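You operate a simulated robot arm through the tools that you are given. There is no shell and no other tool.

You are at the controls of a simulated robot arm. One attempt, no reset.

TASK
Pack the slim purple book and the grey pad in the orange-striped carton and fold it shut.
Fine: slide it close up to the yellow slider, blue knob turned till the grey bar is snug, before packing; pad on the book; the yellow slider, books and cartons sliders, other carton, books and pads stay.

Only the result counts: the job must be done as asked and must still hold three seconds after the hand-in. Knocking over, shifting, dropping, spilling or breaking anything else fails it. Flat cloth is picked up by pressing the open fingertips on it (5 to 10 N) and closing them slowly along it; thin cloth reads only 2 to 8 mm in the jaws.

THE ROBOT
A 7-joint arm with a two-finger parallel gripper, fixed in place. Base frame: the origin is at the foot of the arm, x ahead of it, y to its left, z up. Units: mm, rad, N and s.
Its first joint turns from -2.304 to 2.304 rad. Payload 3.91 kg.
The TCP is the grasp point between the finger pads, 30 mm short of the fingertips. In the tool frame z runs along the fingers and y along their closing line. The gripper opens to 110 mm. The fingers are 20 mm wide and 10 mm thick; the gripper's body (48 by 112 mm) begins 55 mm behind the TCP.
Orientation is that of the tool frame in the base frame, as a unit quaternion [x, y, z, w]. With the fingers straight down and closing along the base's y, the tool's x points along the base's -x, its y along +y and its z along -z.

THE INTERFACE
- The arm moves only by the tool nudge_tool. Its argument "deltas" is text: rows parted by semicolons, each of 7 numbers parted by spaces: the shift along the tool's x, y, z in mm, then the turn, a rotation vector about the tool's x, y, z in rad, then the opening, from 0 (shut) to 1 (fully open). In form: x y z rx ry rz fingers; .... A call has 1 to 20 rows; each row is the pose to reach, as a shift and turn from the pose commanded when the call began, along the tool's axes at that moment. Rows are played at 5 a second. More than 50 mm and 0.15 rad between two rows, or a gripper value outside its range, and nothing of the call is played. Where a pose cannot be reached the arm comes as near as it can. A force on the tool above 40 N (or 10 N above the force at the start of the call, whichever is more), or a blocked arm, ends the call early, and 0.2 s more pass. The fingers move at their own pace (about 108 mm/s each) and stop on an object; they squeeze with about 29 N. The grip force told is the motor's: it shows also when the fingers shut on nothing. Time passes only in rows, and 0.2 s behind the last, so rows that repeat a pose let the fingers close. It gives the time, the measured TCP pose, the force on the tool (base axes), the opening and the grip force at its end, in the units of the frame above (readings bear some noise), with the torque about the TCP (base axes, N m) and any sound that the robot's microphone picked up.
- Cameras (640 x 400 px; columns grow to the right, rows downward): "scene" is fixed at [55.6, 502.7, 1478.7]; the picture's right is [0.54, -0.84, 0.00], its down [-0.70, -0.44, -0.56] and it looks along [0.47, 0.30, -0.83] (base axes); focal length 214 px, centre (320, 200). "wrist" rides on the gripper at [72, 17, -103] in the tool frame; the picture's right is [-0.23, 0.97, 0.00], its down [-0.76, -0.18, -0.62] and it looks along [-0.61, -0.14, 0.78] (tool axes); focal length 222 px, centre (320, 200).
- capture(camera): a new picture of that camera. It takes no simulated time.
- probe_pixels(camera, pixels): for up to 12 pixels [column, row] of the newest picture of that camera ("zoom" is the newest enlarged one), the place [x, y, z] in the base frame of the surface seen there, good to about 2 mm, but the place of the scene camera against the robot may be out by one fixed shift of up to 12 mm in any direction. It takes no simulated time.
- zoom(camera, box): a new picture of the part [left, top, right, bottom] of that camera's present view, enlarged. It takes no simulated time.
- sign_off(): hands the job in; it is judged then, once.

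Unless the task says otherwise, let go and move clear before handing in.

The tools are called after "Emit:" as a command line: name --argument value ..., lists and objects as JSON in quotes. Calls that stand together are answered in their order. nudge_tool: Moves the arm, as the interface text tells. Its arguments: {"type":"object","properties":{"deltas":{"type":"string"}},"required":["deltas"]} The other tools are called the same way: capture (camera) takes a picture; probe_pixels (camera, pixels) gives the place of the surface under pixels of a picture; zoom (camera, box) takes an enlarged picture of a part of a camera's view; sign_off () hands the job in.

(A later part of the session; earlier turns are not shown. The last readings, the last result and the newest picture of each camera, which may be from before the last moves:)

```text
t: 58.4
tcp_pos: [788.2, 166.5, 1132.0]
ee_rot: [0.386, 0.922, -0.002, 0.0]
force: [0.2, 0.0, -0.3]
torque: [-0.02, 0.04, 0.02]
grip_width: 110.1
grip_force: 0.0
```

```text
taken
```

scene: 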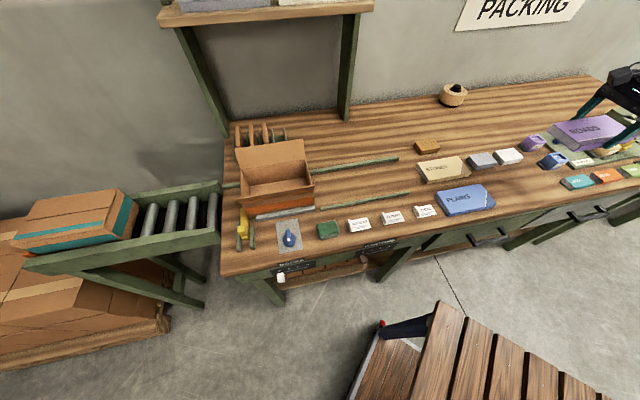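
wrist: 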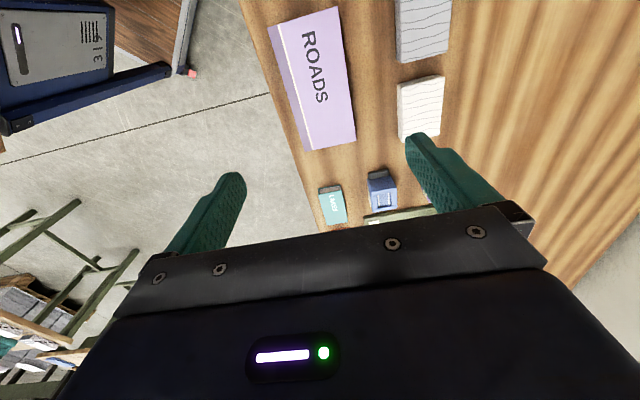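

The book is back in place. Now I will go to the carton's right end, turning the tool as before, to look at the bar and the rear rail.

Emit:
nudge_tool --deltas "26 7 0 0 0 -0.1309 1; 52.1 13.9 0 0 0 -0.2618 1; 78.1 20.9 0 0 0 -0.3927 1; 104.1 27.8 0 0 0 -0.5236 1; 130.2 34.8 0 0 0 -0.6545 1; 156.2 41.7 0 0 0 -0.7854 1; 182.2 48.7 0 0 0 -0.9163 1; 208.3 55.6 0 0 0 -1.0472 1; 234.3 62.6 0 0 0 -1.1781 1; 260.3 69.5 0 0 0 -1.309 1; 286.4 76.5 0 0 0 -1.4399 1; 312.4 83.4 0 0 0 -1.5708 1"

Emit:
nudge_tool --deltas "-7 26 0 0 0 -0.1309 1; -13.9 52.1 0 0 0 -0.2618 1; -20.9 78.1 0 0 0 -0.3927 1; -27.8 104.1 0 0 0 -0.5236 1; -34.8 130.2 0 0 0 -0.6545 1; -41.7 156.2 0 0 0 -0.7854 1; -48.7 182.2 0 0 0 -0.9163 1; -55.6 208.3 0 0 0 -1.0472 1; -62.6 234.3 0 0 0 -1.1781 1; -69.5 260.3 0 0 0 -1.309 1; -76.5 286.4 0 0 0 -1.4399 1; -83.4 312.4 0 0 0 -1.5708 1; -83.4 312.4 40 0 0 -1.5708 1; -83.4 312.4 80 0 0 -1.5708 1; -83.4 312.4 110 0 0 -1.5708 1"

Emit:
capture --camera "wrist"

```text
t: 61.0
tcp_pos: [624.9, 444.5, 1128.4]
ee_rot: [-0.379, 0.925, -0.002, -0.001]
force: [0.0, -0.2, -0.6]
torque: [0.03, -0.03, -0.01]
grip_width: 109.8
grip_force: 0.0
```

```text
t: 64.2
tcp_pos: [462.4, 724.5, 1017.7]
ee_rot: [0.922, -0.387, 0.001, 0.002]
force: [0.0, -0.4, 0.1]
torque: [0.02, -0.03, 0.02]
grip_width: 110.0
grip_force: 0.1
```

```text
taken
```

wrist: 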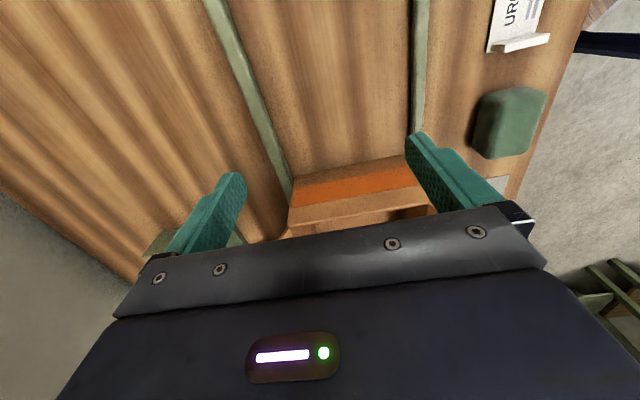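

Emit:
zoom --camera "wrist" --box '[260, 140, 320, 220]'

Emit:
zoom --camera "wrist" --box '[370, 120, 450, 200]'

Emit:
probe_pixels --camera "wrist" --pixels '[[293, 178], [290, 185], [287, 190], [284, 180], [280, 165], [275, 150], [289, 195], [300, 190], [290, 205], [286, 170], [281, 178], [400, 165]]'

```text
5.00 times, centred on (290, 180) of wrist
```

zoom: 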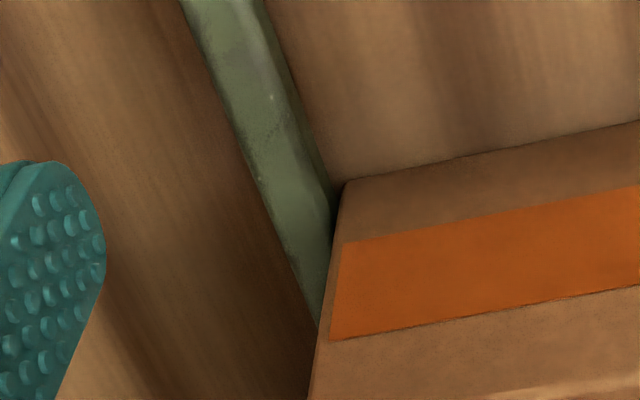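

```text
5.00 times, centred on (410, 160) of wrist
```

zoom: 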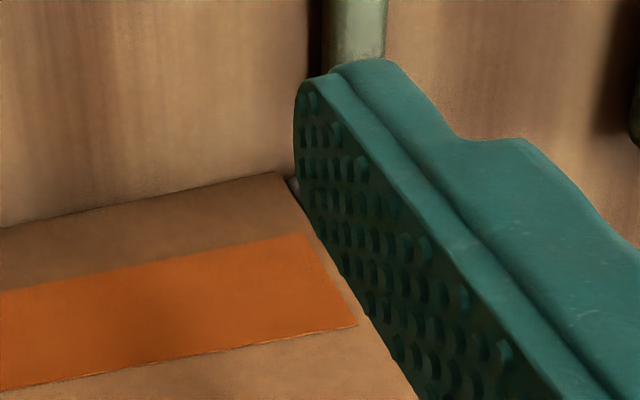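

```text
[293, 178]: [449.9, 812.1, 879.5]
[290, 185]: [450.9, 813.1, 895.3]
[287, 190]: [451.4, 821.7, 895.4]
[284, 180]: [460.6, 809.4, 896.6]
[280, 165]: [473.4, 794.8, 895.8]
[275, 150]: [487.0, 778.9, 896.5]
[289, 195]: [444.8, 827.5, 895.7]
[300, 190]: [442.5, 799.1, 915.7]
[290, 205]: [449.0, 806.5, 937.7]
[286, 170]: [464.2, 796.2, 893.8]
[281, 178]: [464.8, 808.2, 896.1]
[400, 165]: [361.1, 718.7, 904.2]
```

The carton's back bottom corner still stands about 4 mm off the rear rail. I will shift 65 mm toward the front to see the bar's end against the carton's front corner without the finger in the way.

Emit:
nudge_tool --deltas "0 32 0 0 0 0 1; 0 65 0 0 0 0 1; 0 65 0 0 0 0 1"

Emit:
capture --camera "wrist"

Emit:
zoom --camera "wrist" --box '[280, 130, 380, 220]'

```text
t: 65.0
tcp_pos: [416.5, 677.4, 1018.3]
ee_rot: [0.922, -0.386, 0.0, 0.002]
force: [-0.2, 0.0, -0.5]
torque: [0.03, -0.04, -0.02]
grip_width: 109.7
grip_force: 0.1
```

```text
taken
```

wrist: 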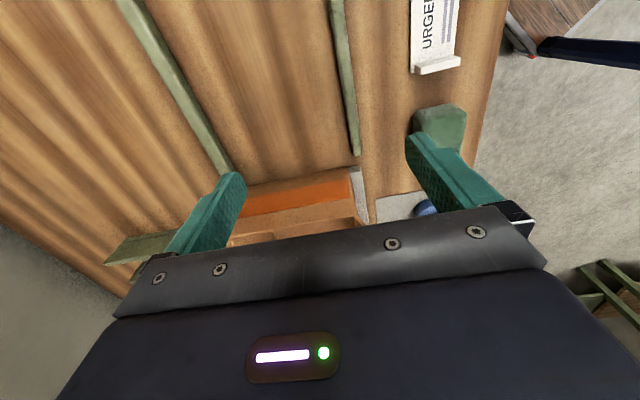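

```text
4.44 times, centred on (330, 175) of wrist
```

zoom: 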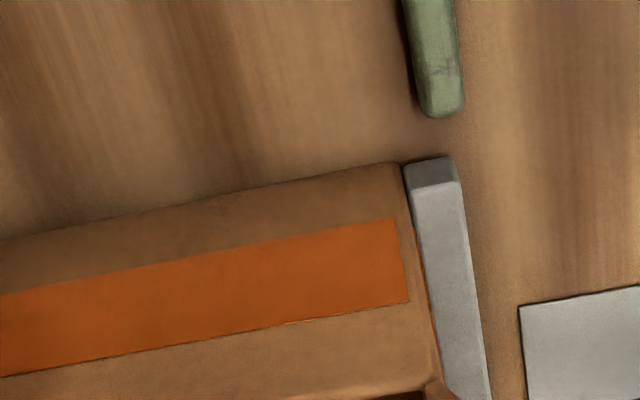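

The picture now shows the grey bar's end lying right against the carton's front wall along its side, so it is snug and holds without the hand. I will go back for the purple book.

Emit:
nudge_tool --deltas "0 0 -50 0 0 0 1; 0 0 -100 0 0 0 1; 26 4.2 -115 0 0 0.1309 1; 52.1 8.3 -115 0 0 0.2618 1; 78.1 12.5 -115 0 0 0.3927 1; 104.2 16.7 -115 0 0 0.5236 1; 130.2 20.8 -115 0 0 0.6545 1; 156.2 25 -115 0 0 0.7854 1; 182.3 29.2 -115 0 0 0.9163 1; 208.3 33.3 -115 0 0 1.0472 1; 234.4 37.5 -115 0 0 1.1781 1; 260.4 41.7 -115 0 0 1.309 1; 286.4 45.8 -115 0 0 1.4399 1; 312.5 50 -115 0 0 1.5708 1"

Emit:
nudge_tool --deltas "4.2 -26 0 0 0 0.1309 1; 8.3 -52.1 0 0 0 0.2618 1; 12.5 -78.1 0 0 0 0.3927 1; 16.7 -104.2 0 0 0 0.5236 1; 20.8 -130.2 0 0 0 0.6545 1; 25 -156.2 0 0 0 0.7854 1; 29.2 -182.3 0 0 0 0.9163 1; 33.3 -208.3 0 0 0 1.0472 1; 37.5 -234.4 0 0 0 1.1781 1; 41.7 -260.4 0 0 0 1.309 1; 45.8 -286.4 0 0 0 1.4399 1; 50 -312.5 0 0 0 1.5708 1; 50 -312.5 50 0 0 1.5708 1; 50 -312.5 100 0 0 1.5708 1; 50 -312.5 100 0 0 1.5708 1"

Emit:
capture --camera "wrist"

```text
t: 68.0
tcp_pos: [602.4, 423.5, 1131.4]
ee_rot: [-0.38, 0.925, -0.001, -0.001]
force: [0.3, 0.9, 0.8]
torque: [0.0, -0.02, 0.02]
grip_width: 110.1
grip_force: 0.0
```

```text
t: 71.2
tcp_pos: [788.1, 166.1, 1035.1]
ee_rot: [0.385, 0.923, -0.002, 0.001]
force: [0.6, -1.1, 0.6]
torque: [-0.04, -0.02, -0.01]
grip_width: 110.4
grip_force: 0.0
```

```text
taken
```

wrist: 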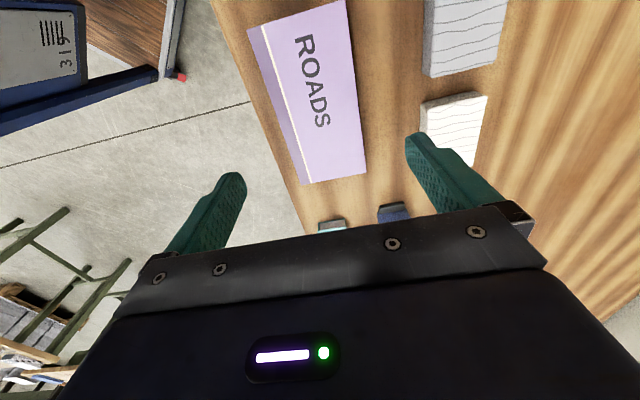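

Emit:
probe_pixels --camera "wrist" --pixels '[[251, 32], [276, 105], [304, 181], [364, 171], [360, 135], [353, 70], [340, 174], [290, 15], [440, 30], [428, 72], [490, 60], [425, 108]]'

```text
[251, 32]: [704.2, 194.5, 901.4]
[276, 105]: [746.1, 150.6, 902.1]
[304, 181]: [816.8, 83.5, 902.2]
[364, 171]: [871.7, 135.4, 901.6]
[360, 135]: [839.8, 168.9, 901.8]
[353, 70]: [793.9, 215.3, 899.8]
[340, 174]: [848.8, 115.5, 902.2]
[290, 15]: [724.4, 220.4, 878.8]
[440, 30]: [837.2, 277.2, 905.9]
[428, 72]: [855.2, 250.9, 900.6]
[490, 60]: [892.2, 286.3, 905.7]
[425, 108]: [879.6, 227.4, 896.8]
```

The book lies as before, centred at u≈435.5, v≈676, and the TCP is within 2 mm of it. I will go down and grip it again.

Emit:
nudge_tool --deltas "0 -1.5 45 0 0 0 1; 0 -1.5 85 0 0 0 1; 0 -1.5 108 0 0 0 1; 0 -1.5 121 0 0 0 1; 0 -1.5 121 0 0 0 1; 0 -1.5 121 0 0 0 0.85; 0 -1.5 121 0 0 0 0.79; 0 -1.5 121 0 0 0 0.72; 0 -1.5 121 0 0 0 0.5; 0 -1.5 121 0 0 0 0.5"

```text
t: 73.4
tcp_pos: [786.3, 163.9, 913.1]
ee_rot: [0.386, 0.923, -0.002, 0.0]
force: [0.1, -1.8, 0.6]
torque: [-0.01, 0.01, 0.02]
grip_width: 84.6
grip_force: 28.9
```

The book is gripped again at 84.6 mm. I will lift it and carry it over toward the carton, turning as before.

Emit:
nudge_tool --deltas "0 0 -15 0 0 0 0.5; 0 0 -50 0 0 0 0.5; 0 0 -95 0 0 0 0.5; 0 0 -140 0 0 0 0.5; 0 0 -185 0 0 0 0.5; 0 0 -230 0 0 0 0.5; 33.1 6 -240 0 0 -0.1309 0.5; 66.3 11.9 -240 0 0 -0.2618 0.5; 99.4 17.9 -240 0 0 -0.3927 0.5; 132.6 23.8 -240 0 0 -0.5236 0.5; 165.7 29.8 -240 0 0 -0.6545 0.5; 198.9 35.8 -240 0 0 -0.7854 0.5; 232 41.7 -240 0 0 -0.9163 0.5; 265.2 47.7 -240 0 0 -1.0472 0.5; 298.3 53.6 -240 0 0 -1.1781 0.5; 331.5 59.6 -240 0 0 -1.309 0.5; 364.6 65.5 -240 0 0 -1.4399 0.5; 397.8 71.5 -240 0 0 -1.5708 0.5"

Emit:
nudge_tool --deltas "-6 33.1 0 0 0 -0.1309 0.5; -11.9 66.3 0 0 0 -0.2618 0.5; -17.9 99.4 0 0 0 -0.3927 0.5; -23.8 132.6 0 0 0 -0.5236 0.5; -29.8 165.7 0 0 0 -0.6545 0.5; -35.8 198.9 0 0 0 -0.7854 0.5; -41.7 232 0 0 0 -0.9163 0.5; -47.7 265.2 0 0 0 -1.0472 0.5; -53.6 298.3 0 0 0 -1.1781 0.5; -59.6 331.5 0 0 0 -1.309 0.5; -65.5 364.6 0 0 0 -1.4399 0.5; -71.5 397.8 0 0 0 -1.5708 0.5; -71.5 397.8 0 0 0 -1.5708 0.5; -71.5 397.8 0 0 0 -1.5708 0.5"

Emit:
capture --camera "wrist"

Emit:
capture --camera "scene"

```text
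t: 77.2
tcp_pos: [558.1, 496.3, 1150.1]
ee_rot: [-0.38, 0.925, -0.002, -0.001]
force: [0.3, -1.3, -1.1]
torque: [0.04, 0.03, -0.02]
grip_width: 84.7
grip_force: 29.3
```

```text
t: 80.2
tcp_pos: [330.3, 831.1, 1150.3]
ee_rot: [0.923, -0.385, 0.001, 0.002]
force: [0.3, 0.1, -2.1]
torque: [0.0, 0.0, 0.01]
grip_width: 84.7
grip_force: 29.1
```

```text
taken
```

wrist: 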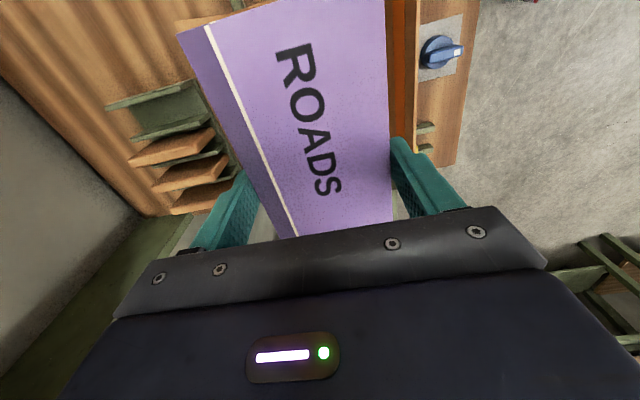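

```text
taken
```

scene: 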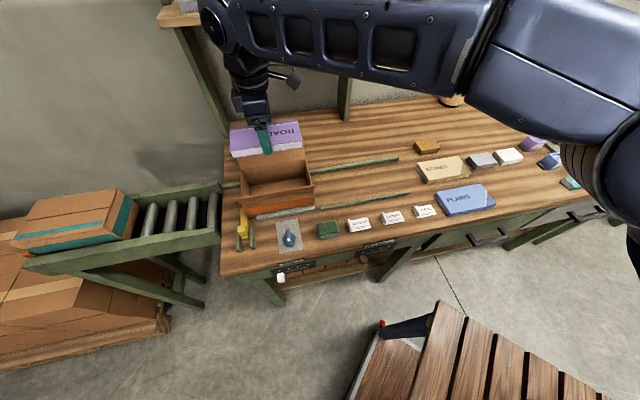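

The book hangs right over the carton: TCP at u≈-359.8, v≈818.8 against the carton's centre (-360, 819). I will lower it into the carton, leaving the last millimetres for a slow approach.

Emit:
nudge_tool --deltas "0 0 40 0 0 0 0.5; 0 0 80 0 0 0 0.5; 0 0 115 0 0 0 0.5; 0 0 145 0 0 0 0.5; 0 0 170 0 0 0 0.5; 0 0 190 0 0 0 0.5; 0 0 207 0 0 0 0.5; 0 0 218 0 0 0 0.5; 0 0 226 0 0 0 0.5; 0 0 226 0 0 0 0.5"

Emit:
capture --camera "wrist"

Emit:
zoom --camera "scene" --box '[220, 120, 330, 235]'

```text
t: 82.4
tcp_pos: [327.9, 830.0, 924.8]
ee_rot: [0.922, -0.386, 0.0, 0.002]
force: [0.1, 0.5, -2.0]
torque: [-0.01, 0.01, 0.01]
grip_width: 84.3
grip_force: 29.4
```

```text
taken
```

wrist: 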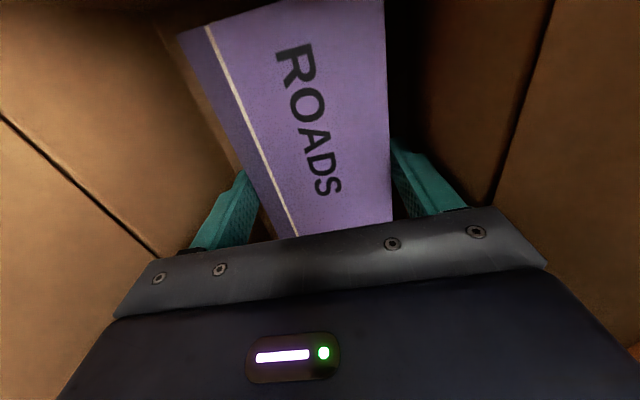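

```text
3.48 times, centred on (275, 178) of scene
```

zoom: 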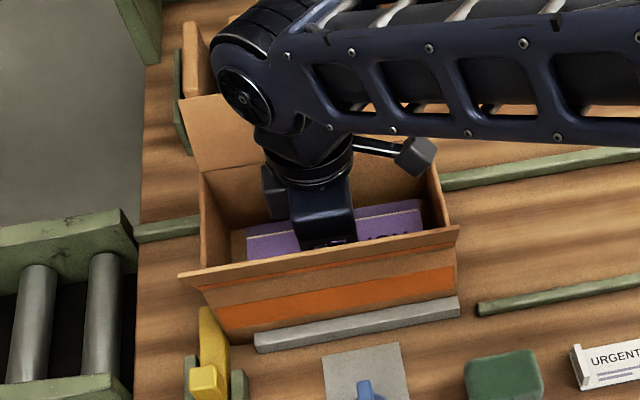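

The book is inside with room all round. I will lower the last few millimetres until it rests on the carton's floor.

Emit:
nudge_tool --deltas "0 0 2 0 0 0 0.5; 0 0 4 0 0 0 0.5; 0 0 5 0 0 0 0.5; 0 0 5 0 0 0 0.5"

```text
t: 83.4
tcp_pos: [328.7, 831.0, 920.0]
ee_rot: [0.923, -0.386, 0.0, 0.001]
force: [-0.2, -0.1, -1.9]
torque: [-0.03, 0.01, -0.03]
grip_width: 84.4
grip_force: 28.7
```

Emit:
nudge_tool --deltas "0 0 1 0 0 0 0.5; 0 0 2 0 0 0 0.5; 0 0 2 0 0 0 0.5"

```text
t: 84.2
tcp_pos: [328.2, 829.8, 917.9]
ee_rot: [0.922, -0.386, 0.0, 0.002]
force: [1.7, -0.7, 2.4]
torque: [0.41, 0.06, -0.13]
grip_width: 84.3
grip_force: 29.1
```

The book touches the floor (force turned from -1.9 to +2.4 N). I will open the fingers only a little, to clear the book without pressing the carton's walls, and lift out.

Emit:
nudge_tool --deltas "0 0 0 0 0 0 0.8; 0 0 0 0 0 0 0.84; 0 0 0 0 0 0 0.84; 0 0 -15 0 0 0 0.84; 0 0 -40 0 0 0 0.84; 0 0 -80 0 0 0 0.84; 0 0 -125 0 0 0 0.84; 0 0 -170 0 0 0 0.84; 0 0 -215 0 0 0 0.84; 0 0 -240 0 0 0 0.84"

Emit:
capture --camera "wrist"

Emit:
zoom --camera "scene" --box '[220, 120, 330, 255]'

```text
t: 86.4
tcp_pos: [326.1, 832.2, 1158.1]
ee_rot: [0.922, -0.386, 0.001, 0.002]
force: [-0.3, 0.1, -0.2]
torque: [-0.02, 0.02, 0.02]
grip_width: 92.1
grip_force: 0.0
```

```text
taken
```

wrist: 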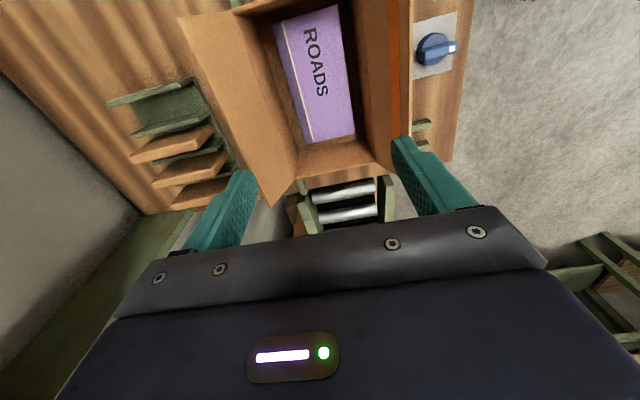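

```text
2.96 times, centred on (275, 188) of scene
```

zoom: 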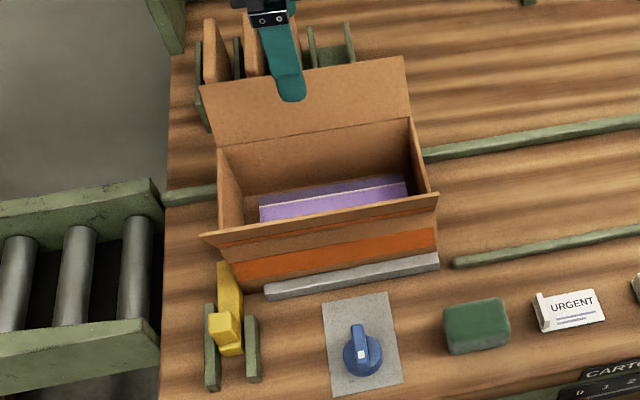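

The book lies flat in the carton, and the flaps, bar and yellow slider are unchanged. Now I will go for the grey pad, near u≈383, v≈811.

Emit:
nudge_tool --deltas "31 0.3 0 0 0 0.1309 1; 62 0.6 0 0 0 0.2618 1; 93 0.9 0 0 0 0.3927 1; 124 1.2 0 0 0 0.5236 1; 155 1.5 0 0 0 0.6545 1; 186 1.8 0 0 0 0.7854 1; 217 2.1 0 0 0 0.9163 1; 248 2.4 0 0 0 1.0472 1; 279 2.7 0 0 0 1.1781 1; 310 3 0 0 0 1.309 1; 341 3.3 0 0 0 1.4399 1; 372 3.5 0 0 0 1.5708 1"

Emit:
nudge_tool --deltas "0.3 -31 0 0 0 0.1309 1; 0.6 -62 0 0 0 0.2618 1; 0.9 -93 0 0 0 0.3927 1; 1.2 -124 0 0 0 0.5236 1; 1.5 -155 0 0 0 0.6545 1; 1.8 -186 0 0 0 0.7854 1; 2.1 -217 0 0 0 0.9163 1; 2.4 -248 0 0 0 1.0472 1; 2.7 -279 0 0 0 1.1781 1; 3 -310 0 0 0 1.309 1; 3.3 -341 0 0 0 1.4399 1; 3.5 -372 0 0 0 1.5708 1; 3.5 -372 45 0 0 1.5708 1; 3.5 -372 90 0 0 1.5708 1; 3.5 -372 90 0 0 1.5708 1"

Emit:
capture --camera "wrist"

Emit:
zoom --camera "wrist" --box '[230, 40, 430, 190]'

```text
t: 89.0
tcp_pos: [586.5, 562.7, 1159.6]
ee_rot: [-0.379, 0.925, -0.001, -0.002]
force: [-0.3, 0.4, -0.2]
torque: [0.03, -0.05, -0.03]
grip_width: 110.1
grip_force: 0.0
```

```text
t: 92.2
tcp_pos: [845.1, 295.3, 1070.8]
ee_rot: [0.386, 0.922, -0.002, 0.0]
force: [0.3, -0.8, -0.4]
torque: [0.04, -0.04, -0.02]
grip_width: 110.0
grip_force: 0.0
```

```text
taken
```

wrist: 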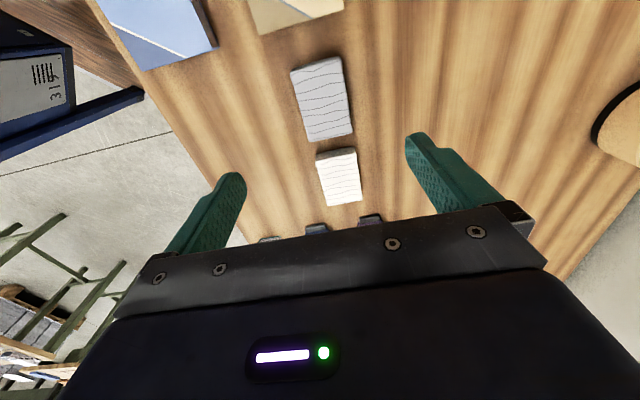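

```text
2.67 times, centred on (330, 115) of wrist
```

zoom: 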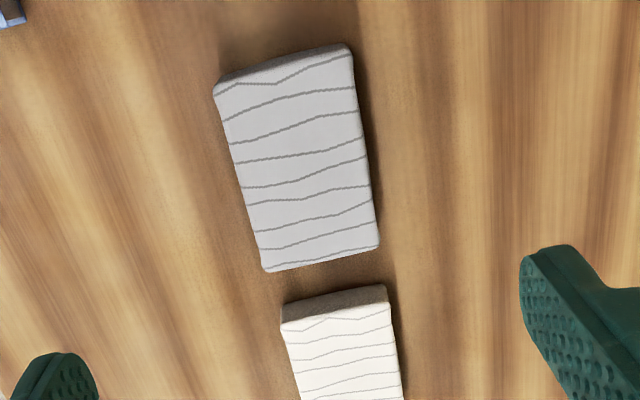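

Emit:
probe_pixels --camera "zoom" --pixels '[[220, 92], [340, 55], [372, 240], [270, 264], [245, 180], [362, 150], [300, 150], [225, 80], [280, 75], [320, 255], [290, 310], [380, 295]]'

```text
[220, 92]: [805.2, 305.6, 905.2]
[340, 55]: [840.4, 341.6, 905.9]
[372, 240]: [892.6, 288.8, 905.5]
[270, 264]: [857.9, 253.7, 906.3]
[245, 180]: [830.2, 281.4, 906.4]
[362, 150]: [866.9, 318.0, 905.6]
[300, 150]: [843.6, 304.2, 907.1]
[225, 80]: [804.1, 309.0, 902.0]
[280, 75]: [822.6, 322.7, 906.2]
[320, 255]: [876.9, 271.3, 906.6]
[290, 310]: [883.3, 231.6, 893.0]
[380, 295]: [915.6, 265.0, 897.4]
```

The grey pad is at u 345.5–423, v 786.5–839.5 (77 × 53 mm, top z≈906), centre (384.3, 813). I will centre, narrow the fingers, go down and grip it across its short side.

Emit:
nudge_tool --deltas "-1 4 40 0 0 0 0.75; -1 4 80 0 0 0 0.75; -1 4 115 0 0 0 0.75; -1 4 140 0 0 0 0.75; -1 4 154 0 0 0 0.75; -1 4 154 0 0 0 0.75"

Emit:
capture --camera "wrist"

```text
t: 93.6
tcp_pos: [851.6, 297.3, 914.0]
ee_rot: [0.386, 0.922, -0.003, 0.0]
force: [-1.0, 0.0, -0.2]
torque: [0.0, -0.02, -0.01]
grip_width: 82.3
grip_force: 0.2
```

```text
taken
```

wrist: 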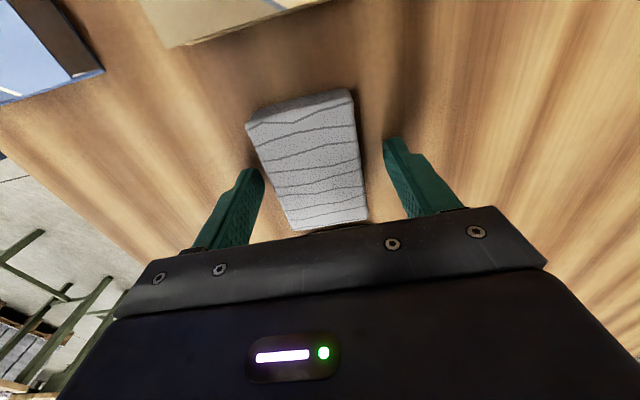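

The pad is between the fingers. I will close on it gently.

Emit:
nudge_tool --deltas "0 0 0 0 0 0 0.62; 0 0 0 0 0 0 0.54; 0 0 0 0 0 0 0.5; 0 0 0 0 0 0 0.44; 0 0 0 0 0 0 0.38; 0 0 0 0 0 0 0.38"

```text
t: 95.0
tcp_pos: [851.7, 298.2, 913.3]
ee_rot: [0.386, 0.922, -0.002, 0.0]
force: [0.3, -0.1, -0.6]
torque: [-0.02, 0.0, -0.03]
grip_width: 56.8
grip_force: 29.5
```

The pad is held (56.8 mm). I will lift it and carry it to the carton.

Emit:
nudge_tool --deltas "0 0 -15 0 0 0 0.38; 0 0 -50 0 0 0 0.38; 0 0 -95 0 0 0 0.38; 0 0 -140 0 0 0 0.38; 0 0 -185 0 0 0 0.38; 0 0 -230 0 0 0 0.38; 31 0.1 -240 0 0 -0.1309 0.38; 62.1 0.2 -240 0 0 -0.2618 0.38; 93.1 0.3 -240 0 0 -0.3927 0.38; 124.2 0.4 -240 0 0 -0.5236 0.38; 155.2 0.5 -240 0 0 -0.6545 0.38; 186.3 0.6 -240 0 0 -0.7854 0.38; 217.3 0.7 -240 0 0 -0.9163 0.38; 248.3 0.8 -240 0 0 -1.0472 0.38; 279.4 0.9 -240 0 0 -1.1781 0.38; 310.4 1 -240 0 0 -1.309 0.38; 341.5 1 -240 0 0 -1.4399 0.38; 372.5 1 -240 0 0 -1.5708 0.38"

Emit:
nudge_tool --deltas "-0.1 31 0 0 0 -0.1309 0.38; -0.2 62.1 0 0 0 -0.2618 0.38; -0.3 93.1 0 0 0 -0.3927 0.38; -0.4 124.2 0 0 0 -0.5236 0.38; -0.5 155.2 0 0 0 -0.6545 0.38; -0.6 186.3 0 0 0 -0.7854 0.38; -0.7 217.3 0 0 0 -0.9163 0.38; -0.8 248.3 0 0 0 -1.0472 0.38; -0.9 279.4 0 0 0 -1.1781 0.38; -1 310.4 0 0 0 -1.309 0.38; -1 341.5 0 0 0 -1.4399 0.38; -1 372.5 0 0 0 -1.5708 0.38; -1 372.5 0 0 0 -1.5708 0.38; -1 372.5 0 0 0 -1.5708 0.38"

Emit:
capture --camera "wrist"

Emit:
capture --camera "scene"

```text
t: 98.8
tcp_pos: [589.8, 565.2, 1151.9]
ee_rot: [-0.381, 0.925, -0.002, -0.001]
force: [0.5, -0.3, 0.6]
torque: [0.02, 0.02, 0.0]
grip_width: 56.7
grip_force: 28.8
```

```text
t: 101.8
tcp_pos: [327.4, 830.6, 1157.5]
ee_rot: [0.922, -0.386, 0.001, 0.002]
force: [0.3, -0.4, -0.5]
torque: [0.01, 0.01, 0.02]
grip_width: 56.8
grip_force: 29.1
```

```text
taken
```

wrist: 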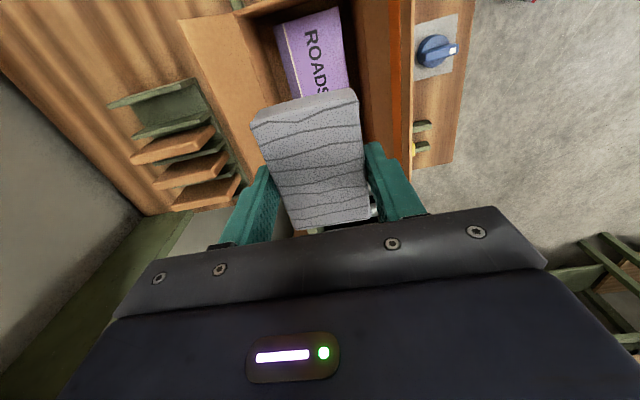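

```text
taken
```

scene: 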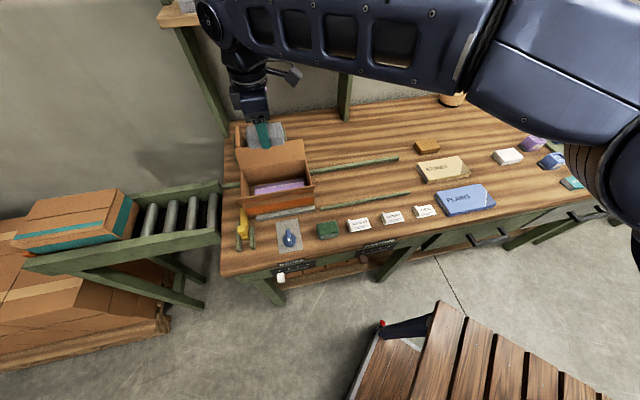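

The pad hangs above the book (TCP u≈-361.5, v≈816.4). I will lower it to just above the book and then feel for contact.

Emit:
nudge_tool --deltas "0 0 40 0 0 0 0.38; 0 0 80 0 0 0 0.38; 0 0 120 0 0 0 0.38; 0 0 155 0 0 0 0.38; 0 0 180 0 0 0 0.38; 0 0 198 0 0 0 0.38; 0 0 208 0 0 0 0.38; 0 0 211 0 0 0 0.38; 0 0 211 0 0 0 0.38"

Emit:
capture --camera "wrist"

```text
t: 103.8
tcp_pos: [327.4, 829.5, 941.3]
ee_rot: [0.923, -0.386, 0.0, 0.002]
force: [-0.6, 0.7, 3.0]
torque: [0.19, -0.01, -0.03]
grip_width: 56.9
grip_force: 29.1
```

```text
taken
```

wrist: 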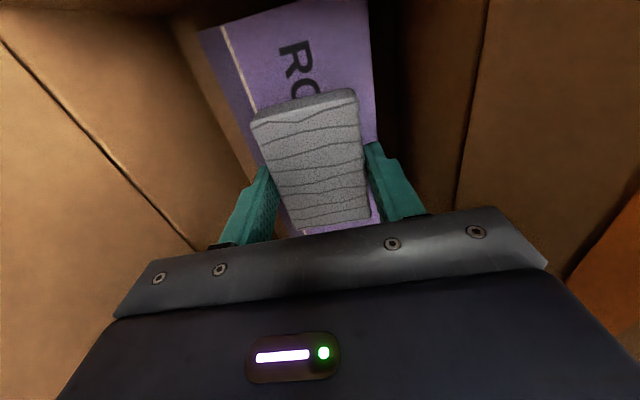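

The pad is resting on the book (force +3 N). I will open the fingers and lift out.

Emit:
nudge_tool --deltas "0 0 -0.5 0 0 0 0.5; 0 0 -0.5 0 0 0 0.6; 0 0 -0.5 0 0 0 0.66; 0 0 -0.5 0 0 0 0.66; 0 0 -15 0 0 0 0.66; 0 0 -45 0 0 0 0.66; 0 0 -90 0 0 0 0.66; 0 0 -135 0 0 0 0.66; 0 0 -180 0 0 0 0.66; 0 0 -215 0 0 0 0.66"

Emit:
capture --camera "wrist"

Emit:
capture --camera "scene"

Emit:
zoom --camera "scene" --box '[220, 120, 330, 255]'

```text
t: 106.0
tcp_pos: [325.9, 831.5, 1156.2]
ee_rot: [0.923, -0.386, 0.0, 0.001]
force: [-0.6, 0.5, -0.5]
torque: [-0.01, 0.03, -0.02]
grip_width: 72.4
grip_force: 0.0
```

```text
taken
```

wrist: 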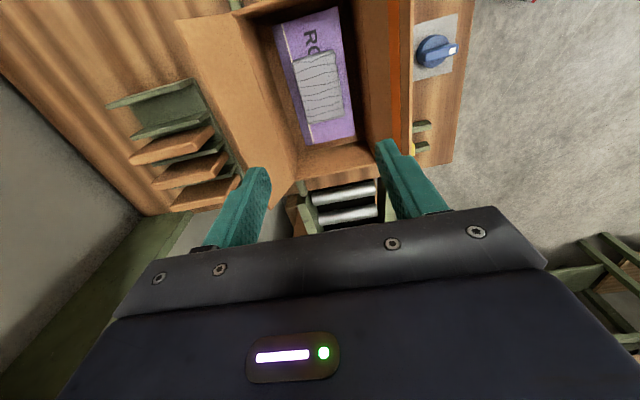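

```text
taken
```

scene: 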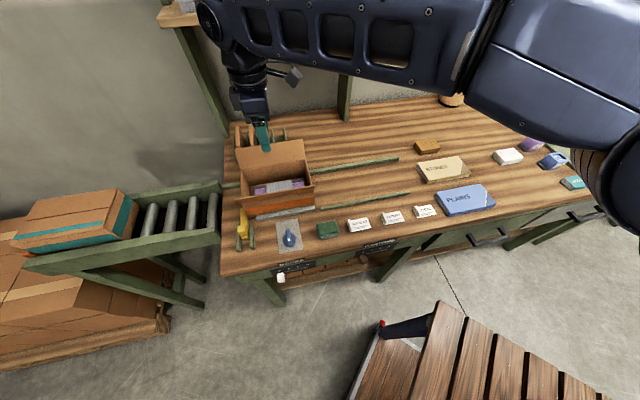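

```text
2.96 times, centred on (275, 188) of scene
```

zoom: 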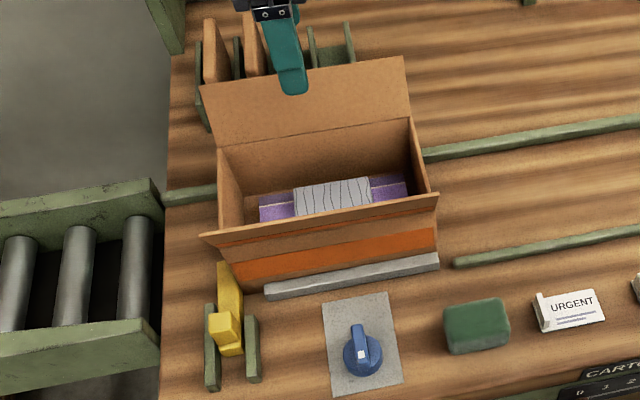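

The grey pad lies on the purple book, well below the rim. Next I must fold the two flaps; I will probe the flaps' tips and the rack behind the carton to plan the path.

Emit:
probe_pixels --camera "wrist" --pixels '[[182, 22], [275, 202], [245, 15], [297, 165], [150, 98], [172, 150], [190, 172], [205, 193], [165, 120], [401, 5], [399, 130], [365, 140]]'

Emit:
probe_pixels --camera "scene" --pixels '[[237, 149], [303, 141], [243, 168], [306, 160.5], [233, 199], [313, 186], [270, 130], [283, 135], [258, 128], [245, 130], [240, 128], [287, 140]]'

```text
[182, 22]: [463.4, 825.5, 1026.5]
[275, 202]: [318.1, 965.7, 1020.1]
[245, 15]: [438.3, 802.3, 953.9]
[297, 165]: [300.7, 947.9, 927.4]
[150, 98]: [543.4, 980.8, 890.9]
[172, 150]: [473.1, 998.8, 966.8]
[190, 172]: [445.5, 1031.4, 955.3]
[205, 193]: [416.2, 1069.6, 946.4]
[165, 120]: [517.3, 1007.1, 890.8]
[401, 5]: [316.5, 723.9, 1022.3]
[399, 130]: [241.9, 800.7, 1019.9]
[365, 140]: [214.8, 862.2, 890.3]
```

```text
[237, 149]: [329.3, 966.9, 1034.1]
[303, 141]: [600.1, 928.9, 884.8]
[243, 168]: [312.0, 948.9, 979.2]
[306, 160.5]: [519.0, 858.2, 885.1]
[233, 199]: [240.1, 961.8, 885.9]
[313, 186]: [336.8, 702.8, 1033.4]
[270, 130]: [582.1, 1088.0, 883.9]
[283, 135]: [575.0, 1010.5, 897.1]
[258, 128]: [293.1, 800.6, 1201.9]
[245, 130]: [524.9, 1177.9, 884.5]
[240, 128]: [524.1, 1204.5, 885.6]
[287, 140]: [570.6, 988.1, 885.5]
```

The back flap's tip is at v≈910, z≈1028, and the rack behind stays beyond v≈1000, so there is room. I will close the fingers and move to a spot behind the back flap near its right end.

Emit:
nudge_tool --deltas "20 -30 0 0 0 0 0.3; 40 -60 0 0 0 0 0; 60 -90 0 0 0 0 0; 80 -119 0 0 0 0 0; 80 -119 0 0 0 0 0"

Emit:
capture --camera "wrist"

Emit:
zoom --camera "scene" --box '[200, 80, 350, 230]'

```text
t: 107.2
tcp_pos: [469.1, 857.9, 1158.0]
ee_rot: [0.923, -0.386, 0.0, 0.002]
force: [0.5, -0.5, 0.0]
torque: [0.01, -0.02, 0.02]
grip_width: 0.0
grip_force: 29.4
```

```text
taken
```

wrist: 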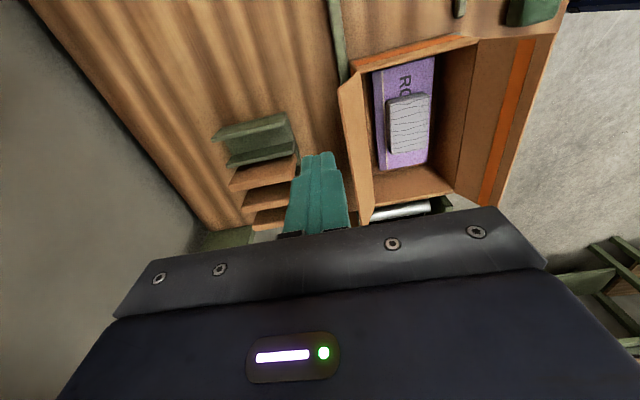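

```text
2.67 times, centred on (275, 155) of scene
```

zoom: 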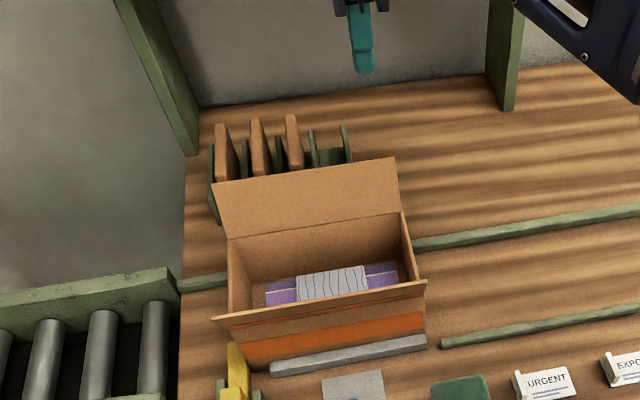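

The closed fingers are at v≈936, behind the back flap (its edge seen at (360,150)). I will lower them to z≈1036 behind it.

Emit:
nudge_tool --deltas "0 0 35 0 0 0 0; 0 0 70 0 0 0 0; 0 0 100 0 0 0 0; 0 0 122 0 0 0 0; 0 0 122 0 0 0 0"

Emit:
capture --camera "wrist"

Emit:
zoom --camera "scene" --box '[200, 80, 350, 230]'

```text
t: 108.4
tcp_pos: [465.3, 856.3, 1037.5]
ee_rot: [0.922, -0.386, 0.001, 0.002]
force: [0.6, -0.2, 0.9]
torque: [0.05, 0.0, -0.02]
grip_width: 0.1
grip_force: 29.0
```

```text
taken
```

wrist: 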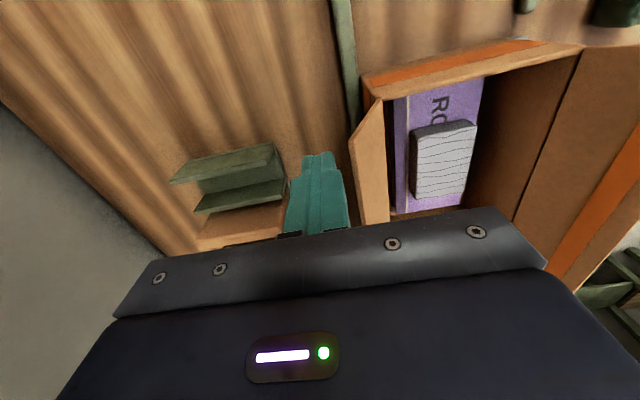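

```text
2.67 times, centred on (275, 155) of scene
```

zoom: 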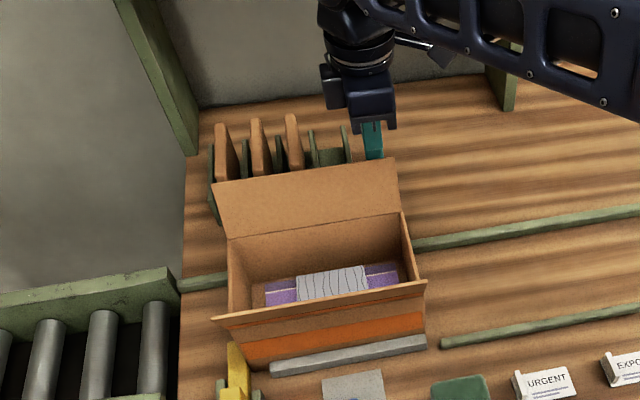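

The fingers stand behind the flap. I will push it forward past upright along an arc, as far as about 45°, and check.

Emit:
nudge_tool --deltas "0 8 0 0 0 0 0; 0 16 0 0 0 0 0; 0 24 0 0 0 0 0; 0 31 0 0 0 0 0; 0 38 -3 0 0 0 0; 0 45 -4 0 0 0 0; 0 51 -3.5 0 0 0 0; 0 57 -1.5 0 0 0 0; 0 61.5 1 0 0 0 0; 0 66 4 0 0 0 0; 0 71 8 0 0 0 0"

Emit:
capture --camera "wrist"

Emit:
zoom --camera "scene" --box '[200, 80, 350, 230]'

```text
t: 110.8
tcp_pos: [417.9, 807.3, 1027.8]
ee_rot: [0.922, -0.386, 0.001, 0.002]
force: [0.1, 0.4, 0.0]
torque: [0.02, 0.03, -0.02]
grip_width: 0.1
grip_force: 29.4
```

```text
taken
```

wrist: 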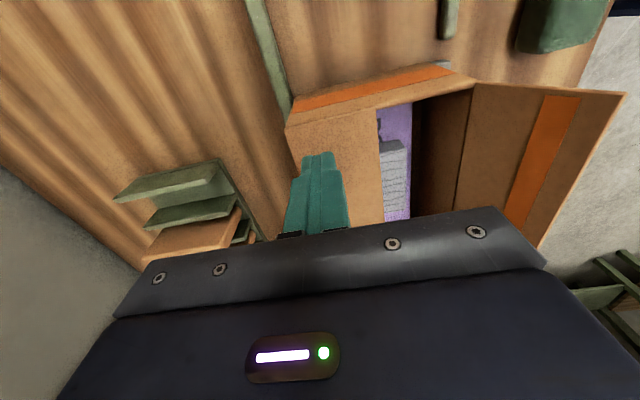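

```text
2.67 times, centred on (275, 155) of scene
```

zoom: 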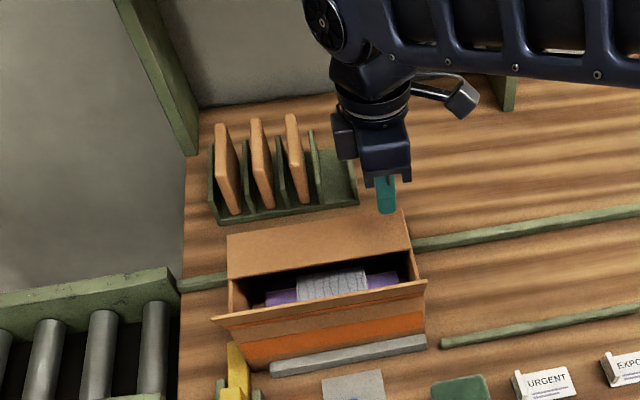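

The flap follows easily (no force) and stands at about 45° inward. I will carry on along the arc and press it down flat.

Emit:
nudge_tool --deltas "0 3.5 4 0 0 0 0; 0 7.5 8.5 0 0 0 0; 0 10 14 0 0 0 0; 0 12 19.5 0 0 0 0; 0 13 24 0 0 0 0; 0 13.3 27 0 0 0 0; 0 13.3 27 0 0 0 0"

Emit:
capture --camera "wrist"

Emit:
zoom --camera "scene" --box '[200, 80, 350, 230]'

```text
t: 112.4
tcp_pos: [408.1, 797.1, 1004.7]
ee_rot: [0.923, -0.386, 0.001, 0.0]
force: [0.5, -4.6, 27.1]
torque: [-0.12, 0.0, 0.1]
grip_width: 0.0
grip_force: 29.1
```

```text
taken
```

wrist: 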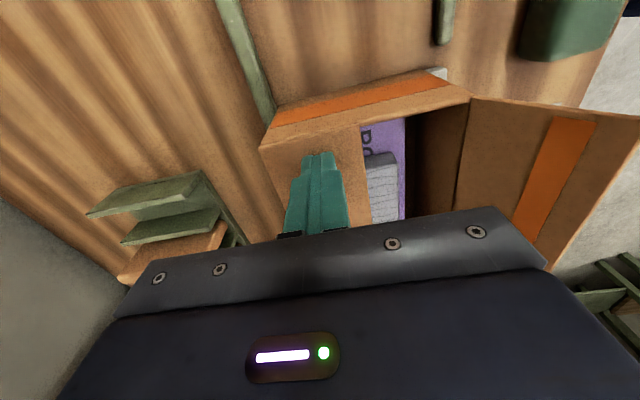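

```text
2.67 times, centred on (275, 155) of scene
```

zoom: 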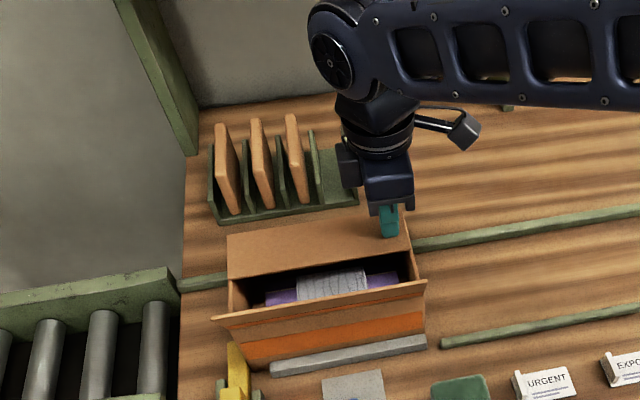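

The press met 27 N at tip height z≈975, so the back flap is down on the walls. I will lift gently and see whether it stays.

Emit:
nudge_tool --deltas "0 0 -4 0 0 0 0; 0 0 -10 0 0 0 0; 0 0 -30 0 0 0 0; 0 0 -60 0 0 0 0; 0 0 -100 0 0 0 0; 0 0 -140 0 0 0 0; 0 0 -140 0 0 0 0; 0 0 -140 0 0 0 0"

Emit:
capture --camera "wrist"

Emit:
capture --camera "scene"

Emit:
zoom --camera "scene" --box '[220, 120, 330, 255]'

```text
t: 114.2
tcp_pos: [409.6, 795.2, 1139.9]
ee_rot: [0.922, -0.386, 0.0, 0.002]
force: [0.4, 0.1, 0.0]
torque: [0.01, -0.04, 0.01]
grip_width: 0.0
grip_force: 28.8
```

```text
taken
```

wrist: 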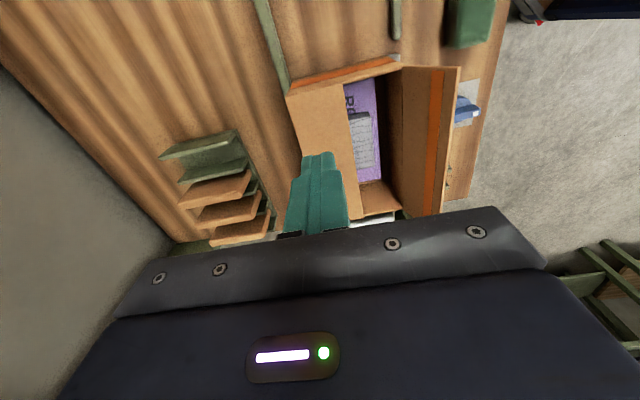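

```text
taken
```

scene: 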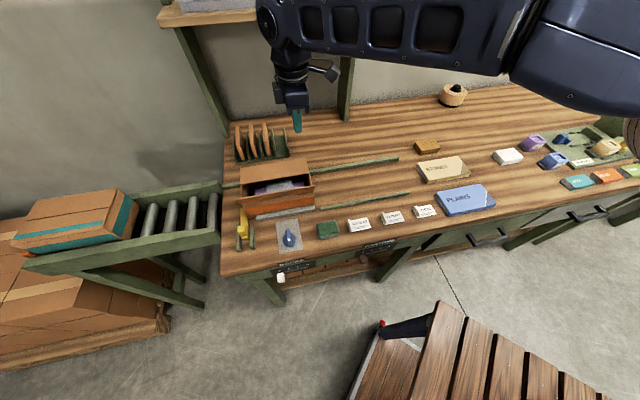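

```text
2.96 times, centred on (275, 188) of scene
```

zoom: 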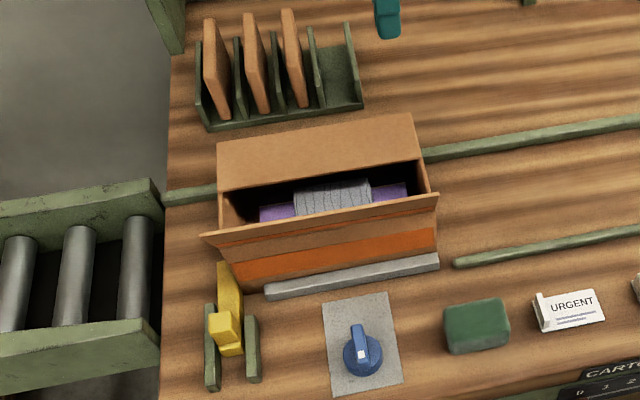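

The back flap has stayed down. I will probe its level and the carton's place before folding the front flap.

Emit:
probe_pixels --camera "zoom" --pixels '[[222, 145], [222, 187], [408, 120], [420, 158], [320, 150], [320, 172], [206, 236], [436, 195], [225, 225], [428, 190], [350, 270], [430, 262]]'

Emit:
probe_pixels --camera "wrist" --pixels '[[290, 97], [342, 90], [360, 210], [330, 120], [300, 120], [403, 66], [460, 68], [440, 210], [398, 205], [393, 60], [370, 180], [340, 75]]'

```text
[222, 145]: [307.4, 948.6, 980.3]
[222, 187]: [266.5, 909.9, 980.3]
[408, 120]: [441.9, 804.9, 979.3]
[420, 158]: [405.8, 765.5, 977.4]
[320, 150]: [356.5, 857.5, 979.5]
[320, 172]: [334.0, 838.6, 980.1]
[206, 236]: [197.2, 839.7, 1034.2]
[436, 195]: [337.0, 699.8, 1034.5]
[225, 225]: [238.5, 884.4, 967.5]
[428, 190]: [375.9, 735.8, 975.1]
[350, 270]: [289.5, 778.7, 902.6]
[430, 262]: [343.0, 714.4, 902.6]
```

```text
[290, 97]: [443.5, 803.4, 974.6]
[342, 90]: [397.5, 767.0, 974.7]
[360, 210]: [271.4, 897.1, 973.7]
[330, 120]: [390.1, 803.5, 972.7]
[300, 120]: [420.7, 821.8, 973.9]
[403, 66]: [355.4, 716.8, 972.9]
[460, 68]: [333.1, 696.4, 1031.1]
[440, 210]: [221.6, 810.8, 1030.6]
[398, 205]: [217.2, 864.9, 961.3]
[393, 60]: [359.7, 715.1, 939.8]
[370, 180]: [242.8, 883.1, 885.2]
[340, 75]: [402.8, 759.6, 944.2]
```

The back flap is level at z≈974 with its free edge at v≈820. Next I will go in front of the front flap (tip at v≈726, z≈1031) and lower the closed fingers there.

Emit:
nudge_tool --deltas "-20 37 0 0 0 0 0; -40 74 0 0 0 0 0; -60 111 0 0 0 0 0; -79 147 0 0 0 0 0; -79 147 40 0 0 0 0; -79 147 80 0 0 0 0; -79 147 102 0 0 0 0; -79 147 102 0 0 0 0"

Emit:
capture --camera "wrist"

Emit:
zoom --camera "scene" --box '[220, 120, 330, 255]'

```text
t: 116.0
tcp_pos: [248.5, 748.3, 1039.0]
ee_rot: [0.922, -0.386, 0.001, 0.001]
force: [-0.4, -0.2, -0.6]
torque: [0.0, 0.01, 0.0]
grip_width: 0.0
grip_force: 29.0
```

```text
taken
```

wrist: 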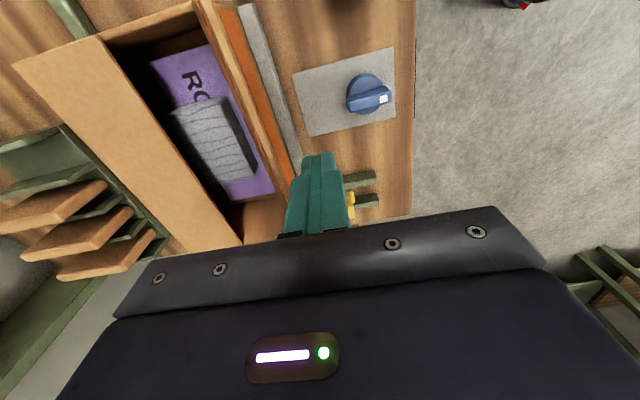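

```text
2.96 times, centred on (275, 188) of scene
```

zoom: 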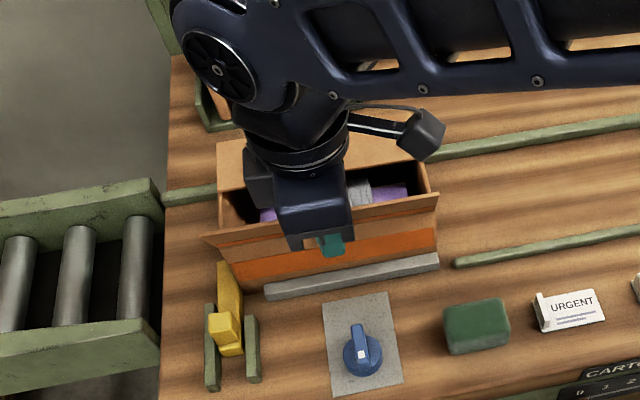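

The fingers are in front of the front flap without touching it. I will push it over along the same kind of arc to about 45° inward.

Emit:
nudge_tool --deltas "0 -8.6 0 0 0 0 0; 0 -16.6 0 0 0 0 0; 0 -24.6 0 0 0 0 0; 0 -32.6 -1 0 0 0 0; 0 -39.6 -5 0 0 0 0; 0 -45.6 -6 0 0 0 0; 0 -51.2 -4.5 0 0 0 0; 0 -56.6 -3 0 0 0 0; 0 -62.1 0 0 0 0 0; 0 -66.6 3 0 0 0 0; 0 -71.4 7 0 0 0 0"

Emit:
capture --camera "wrist"

Emit:
zoom --camera "scene" --box '[220, 120, 330, 255]'

```text
t: 118.4
tcp_pos: [300.6, 799.4, 1032.1]
ee_rot: [0.922, -0.386, 0.001, 0.002]
force: [-0.2, -0.4, 0.3]
torque: [-0.01, 0.01, 0.06]
grip_width: 0.0
grip_force: 28.8
```

```text
taken
```

wrist: 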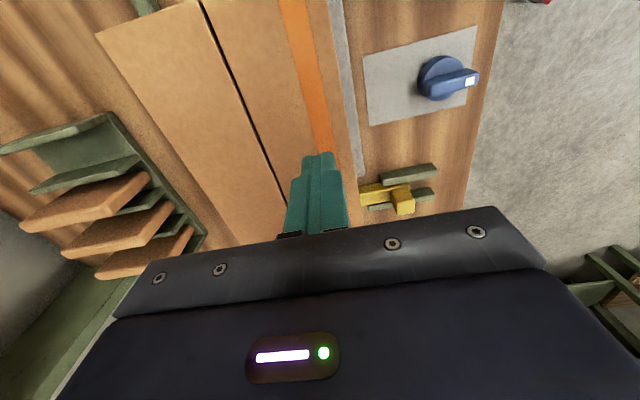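

```text
2.96 times, centred on (275, 188) of scene
```

zoom: 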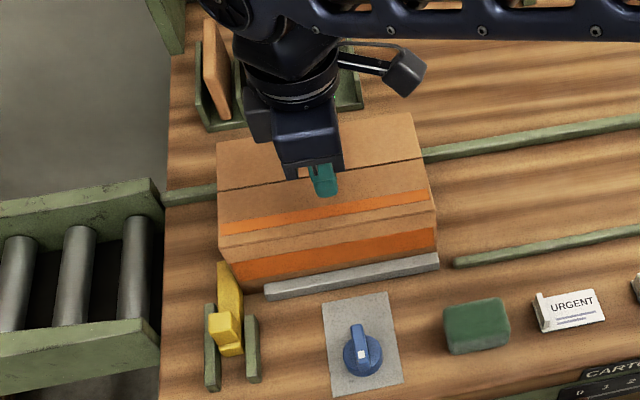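

The front flap has dropped over by itself and the two flaps appear to meet. I will probe its level and then press it lightly.

Emit:
probe_pixels --camera "wrist" --pixels '[[100, 35], [195, 10], [240, 100], [215, 15], [270, 20], [250, 90], [320, 20], [335, 120], [200, 200], [262, 160], [300, 100], [225, 60]]'

Emit:
nudge_tool --deltas "0 -4 8 0 0 0 0; 0 -8 16 0 0 0 0; 0 -10 22 0 0 0 0; 0 -10 25 0 0 0 0; 0 -10 26 0 0 0 0"

```text
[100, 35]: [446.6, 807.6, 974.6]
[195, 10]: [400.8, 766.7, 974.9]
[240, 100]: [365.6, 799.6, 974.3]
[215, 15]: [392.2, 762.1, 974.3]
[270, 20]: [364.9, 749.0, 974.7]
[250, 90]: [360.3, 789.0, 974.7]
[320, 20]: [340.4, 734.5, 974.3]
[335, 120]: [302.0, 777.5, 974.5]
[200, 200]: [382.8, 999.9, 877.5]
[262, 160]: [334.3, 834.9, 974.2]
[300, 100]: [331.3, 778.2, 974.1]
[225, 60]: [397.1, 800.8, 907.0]
```

```text
t: 119.6
tcp_pos: [306.6, 807.6, 1005.4]
ee_rot: [0.922, -0.386, 0.0, 0.002]
force: [0.5, 0.1, -0.1]
torque: [0.01, -0.02, 0.0]
grip_width: 0.1
grip_force: 28.9
```

Both flaps are level at z≈974.5. I will press lightly once and then withdraw.

Emit:
nudge_tool --deltas "0 0 1 0 0 0 0; 0 0 2 0 0 0 0; 0 0 2 0 0 0 0"

```text
t: 120.4
tcp_pos: [306.5, 807.6, 1004.2]
ee_rot: [0.922, -0.386, 0.0, 0.002]
force: [3.0, 0.6, 7.2]
torque: [0.0, -0.04, 0.01]
grip_width: 0.2
grip_force: 29.4
```

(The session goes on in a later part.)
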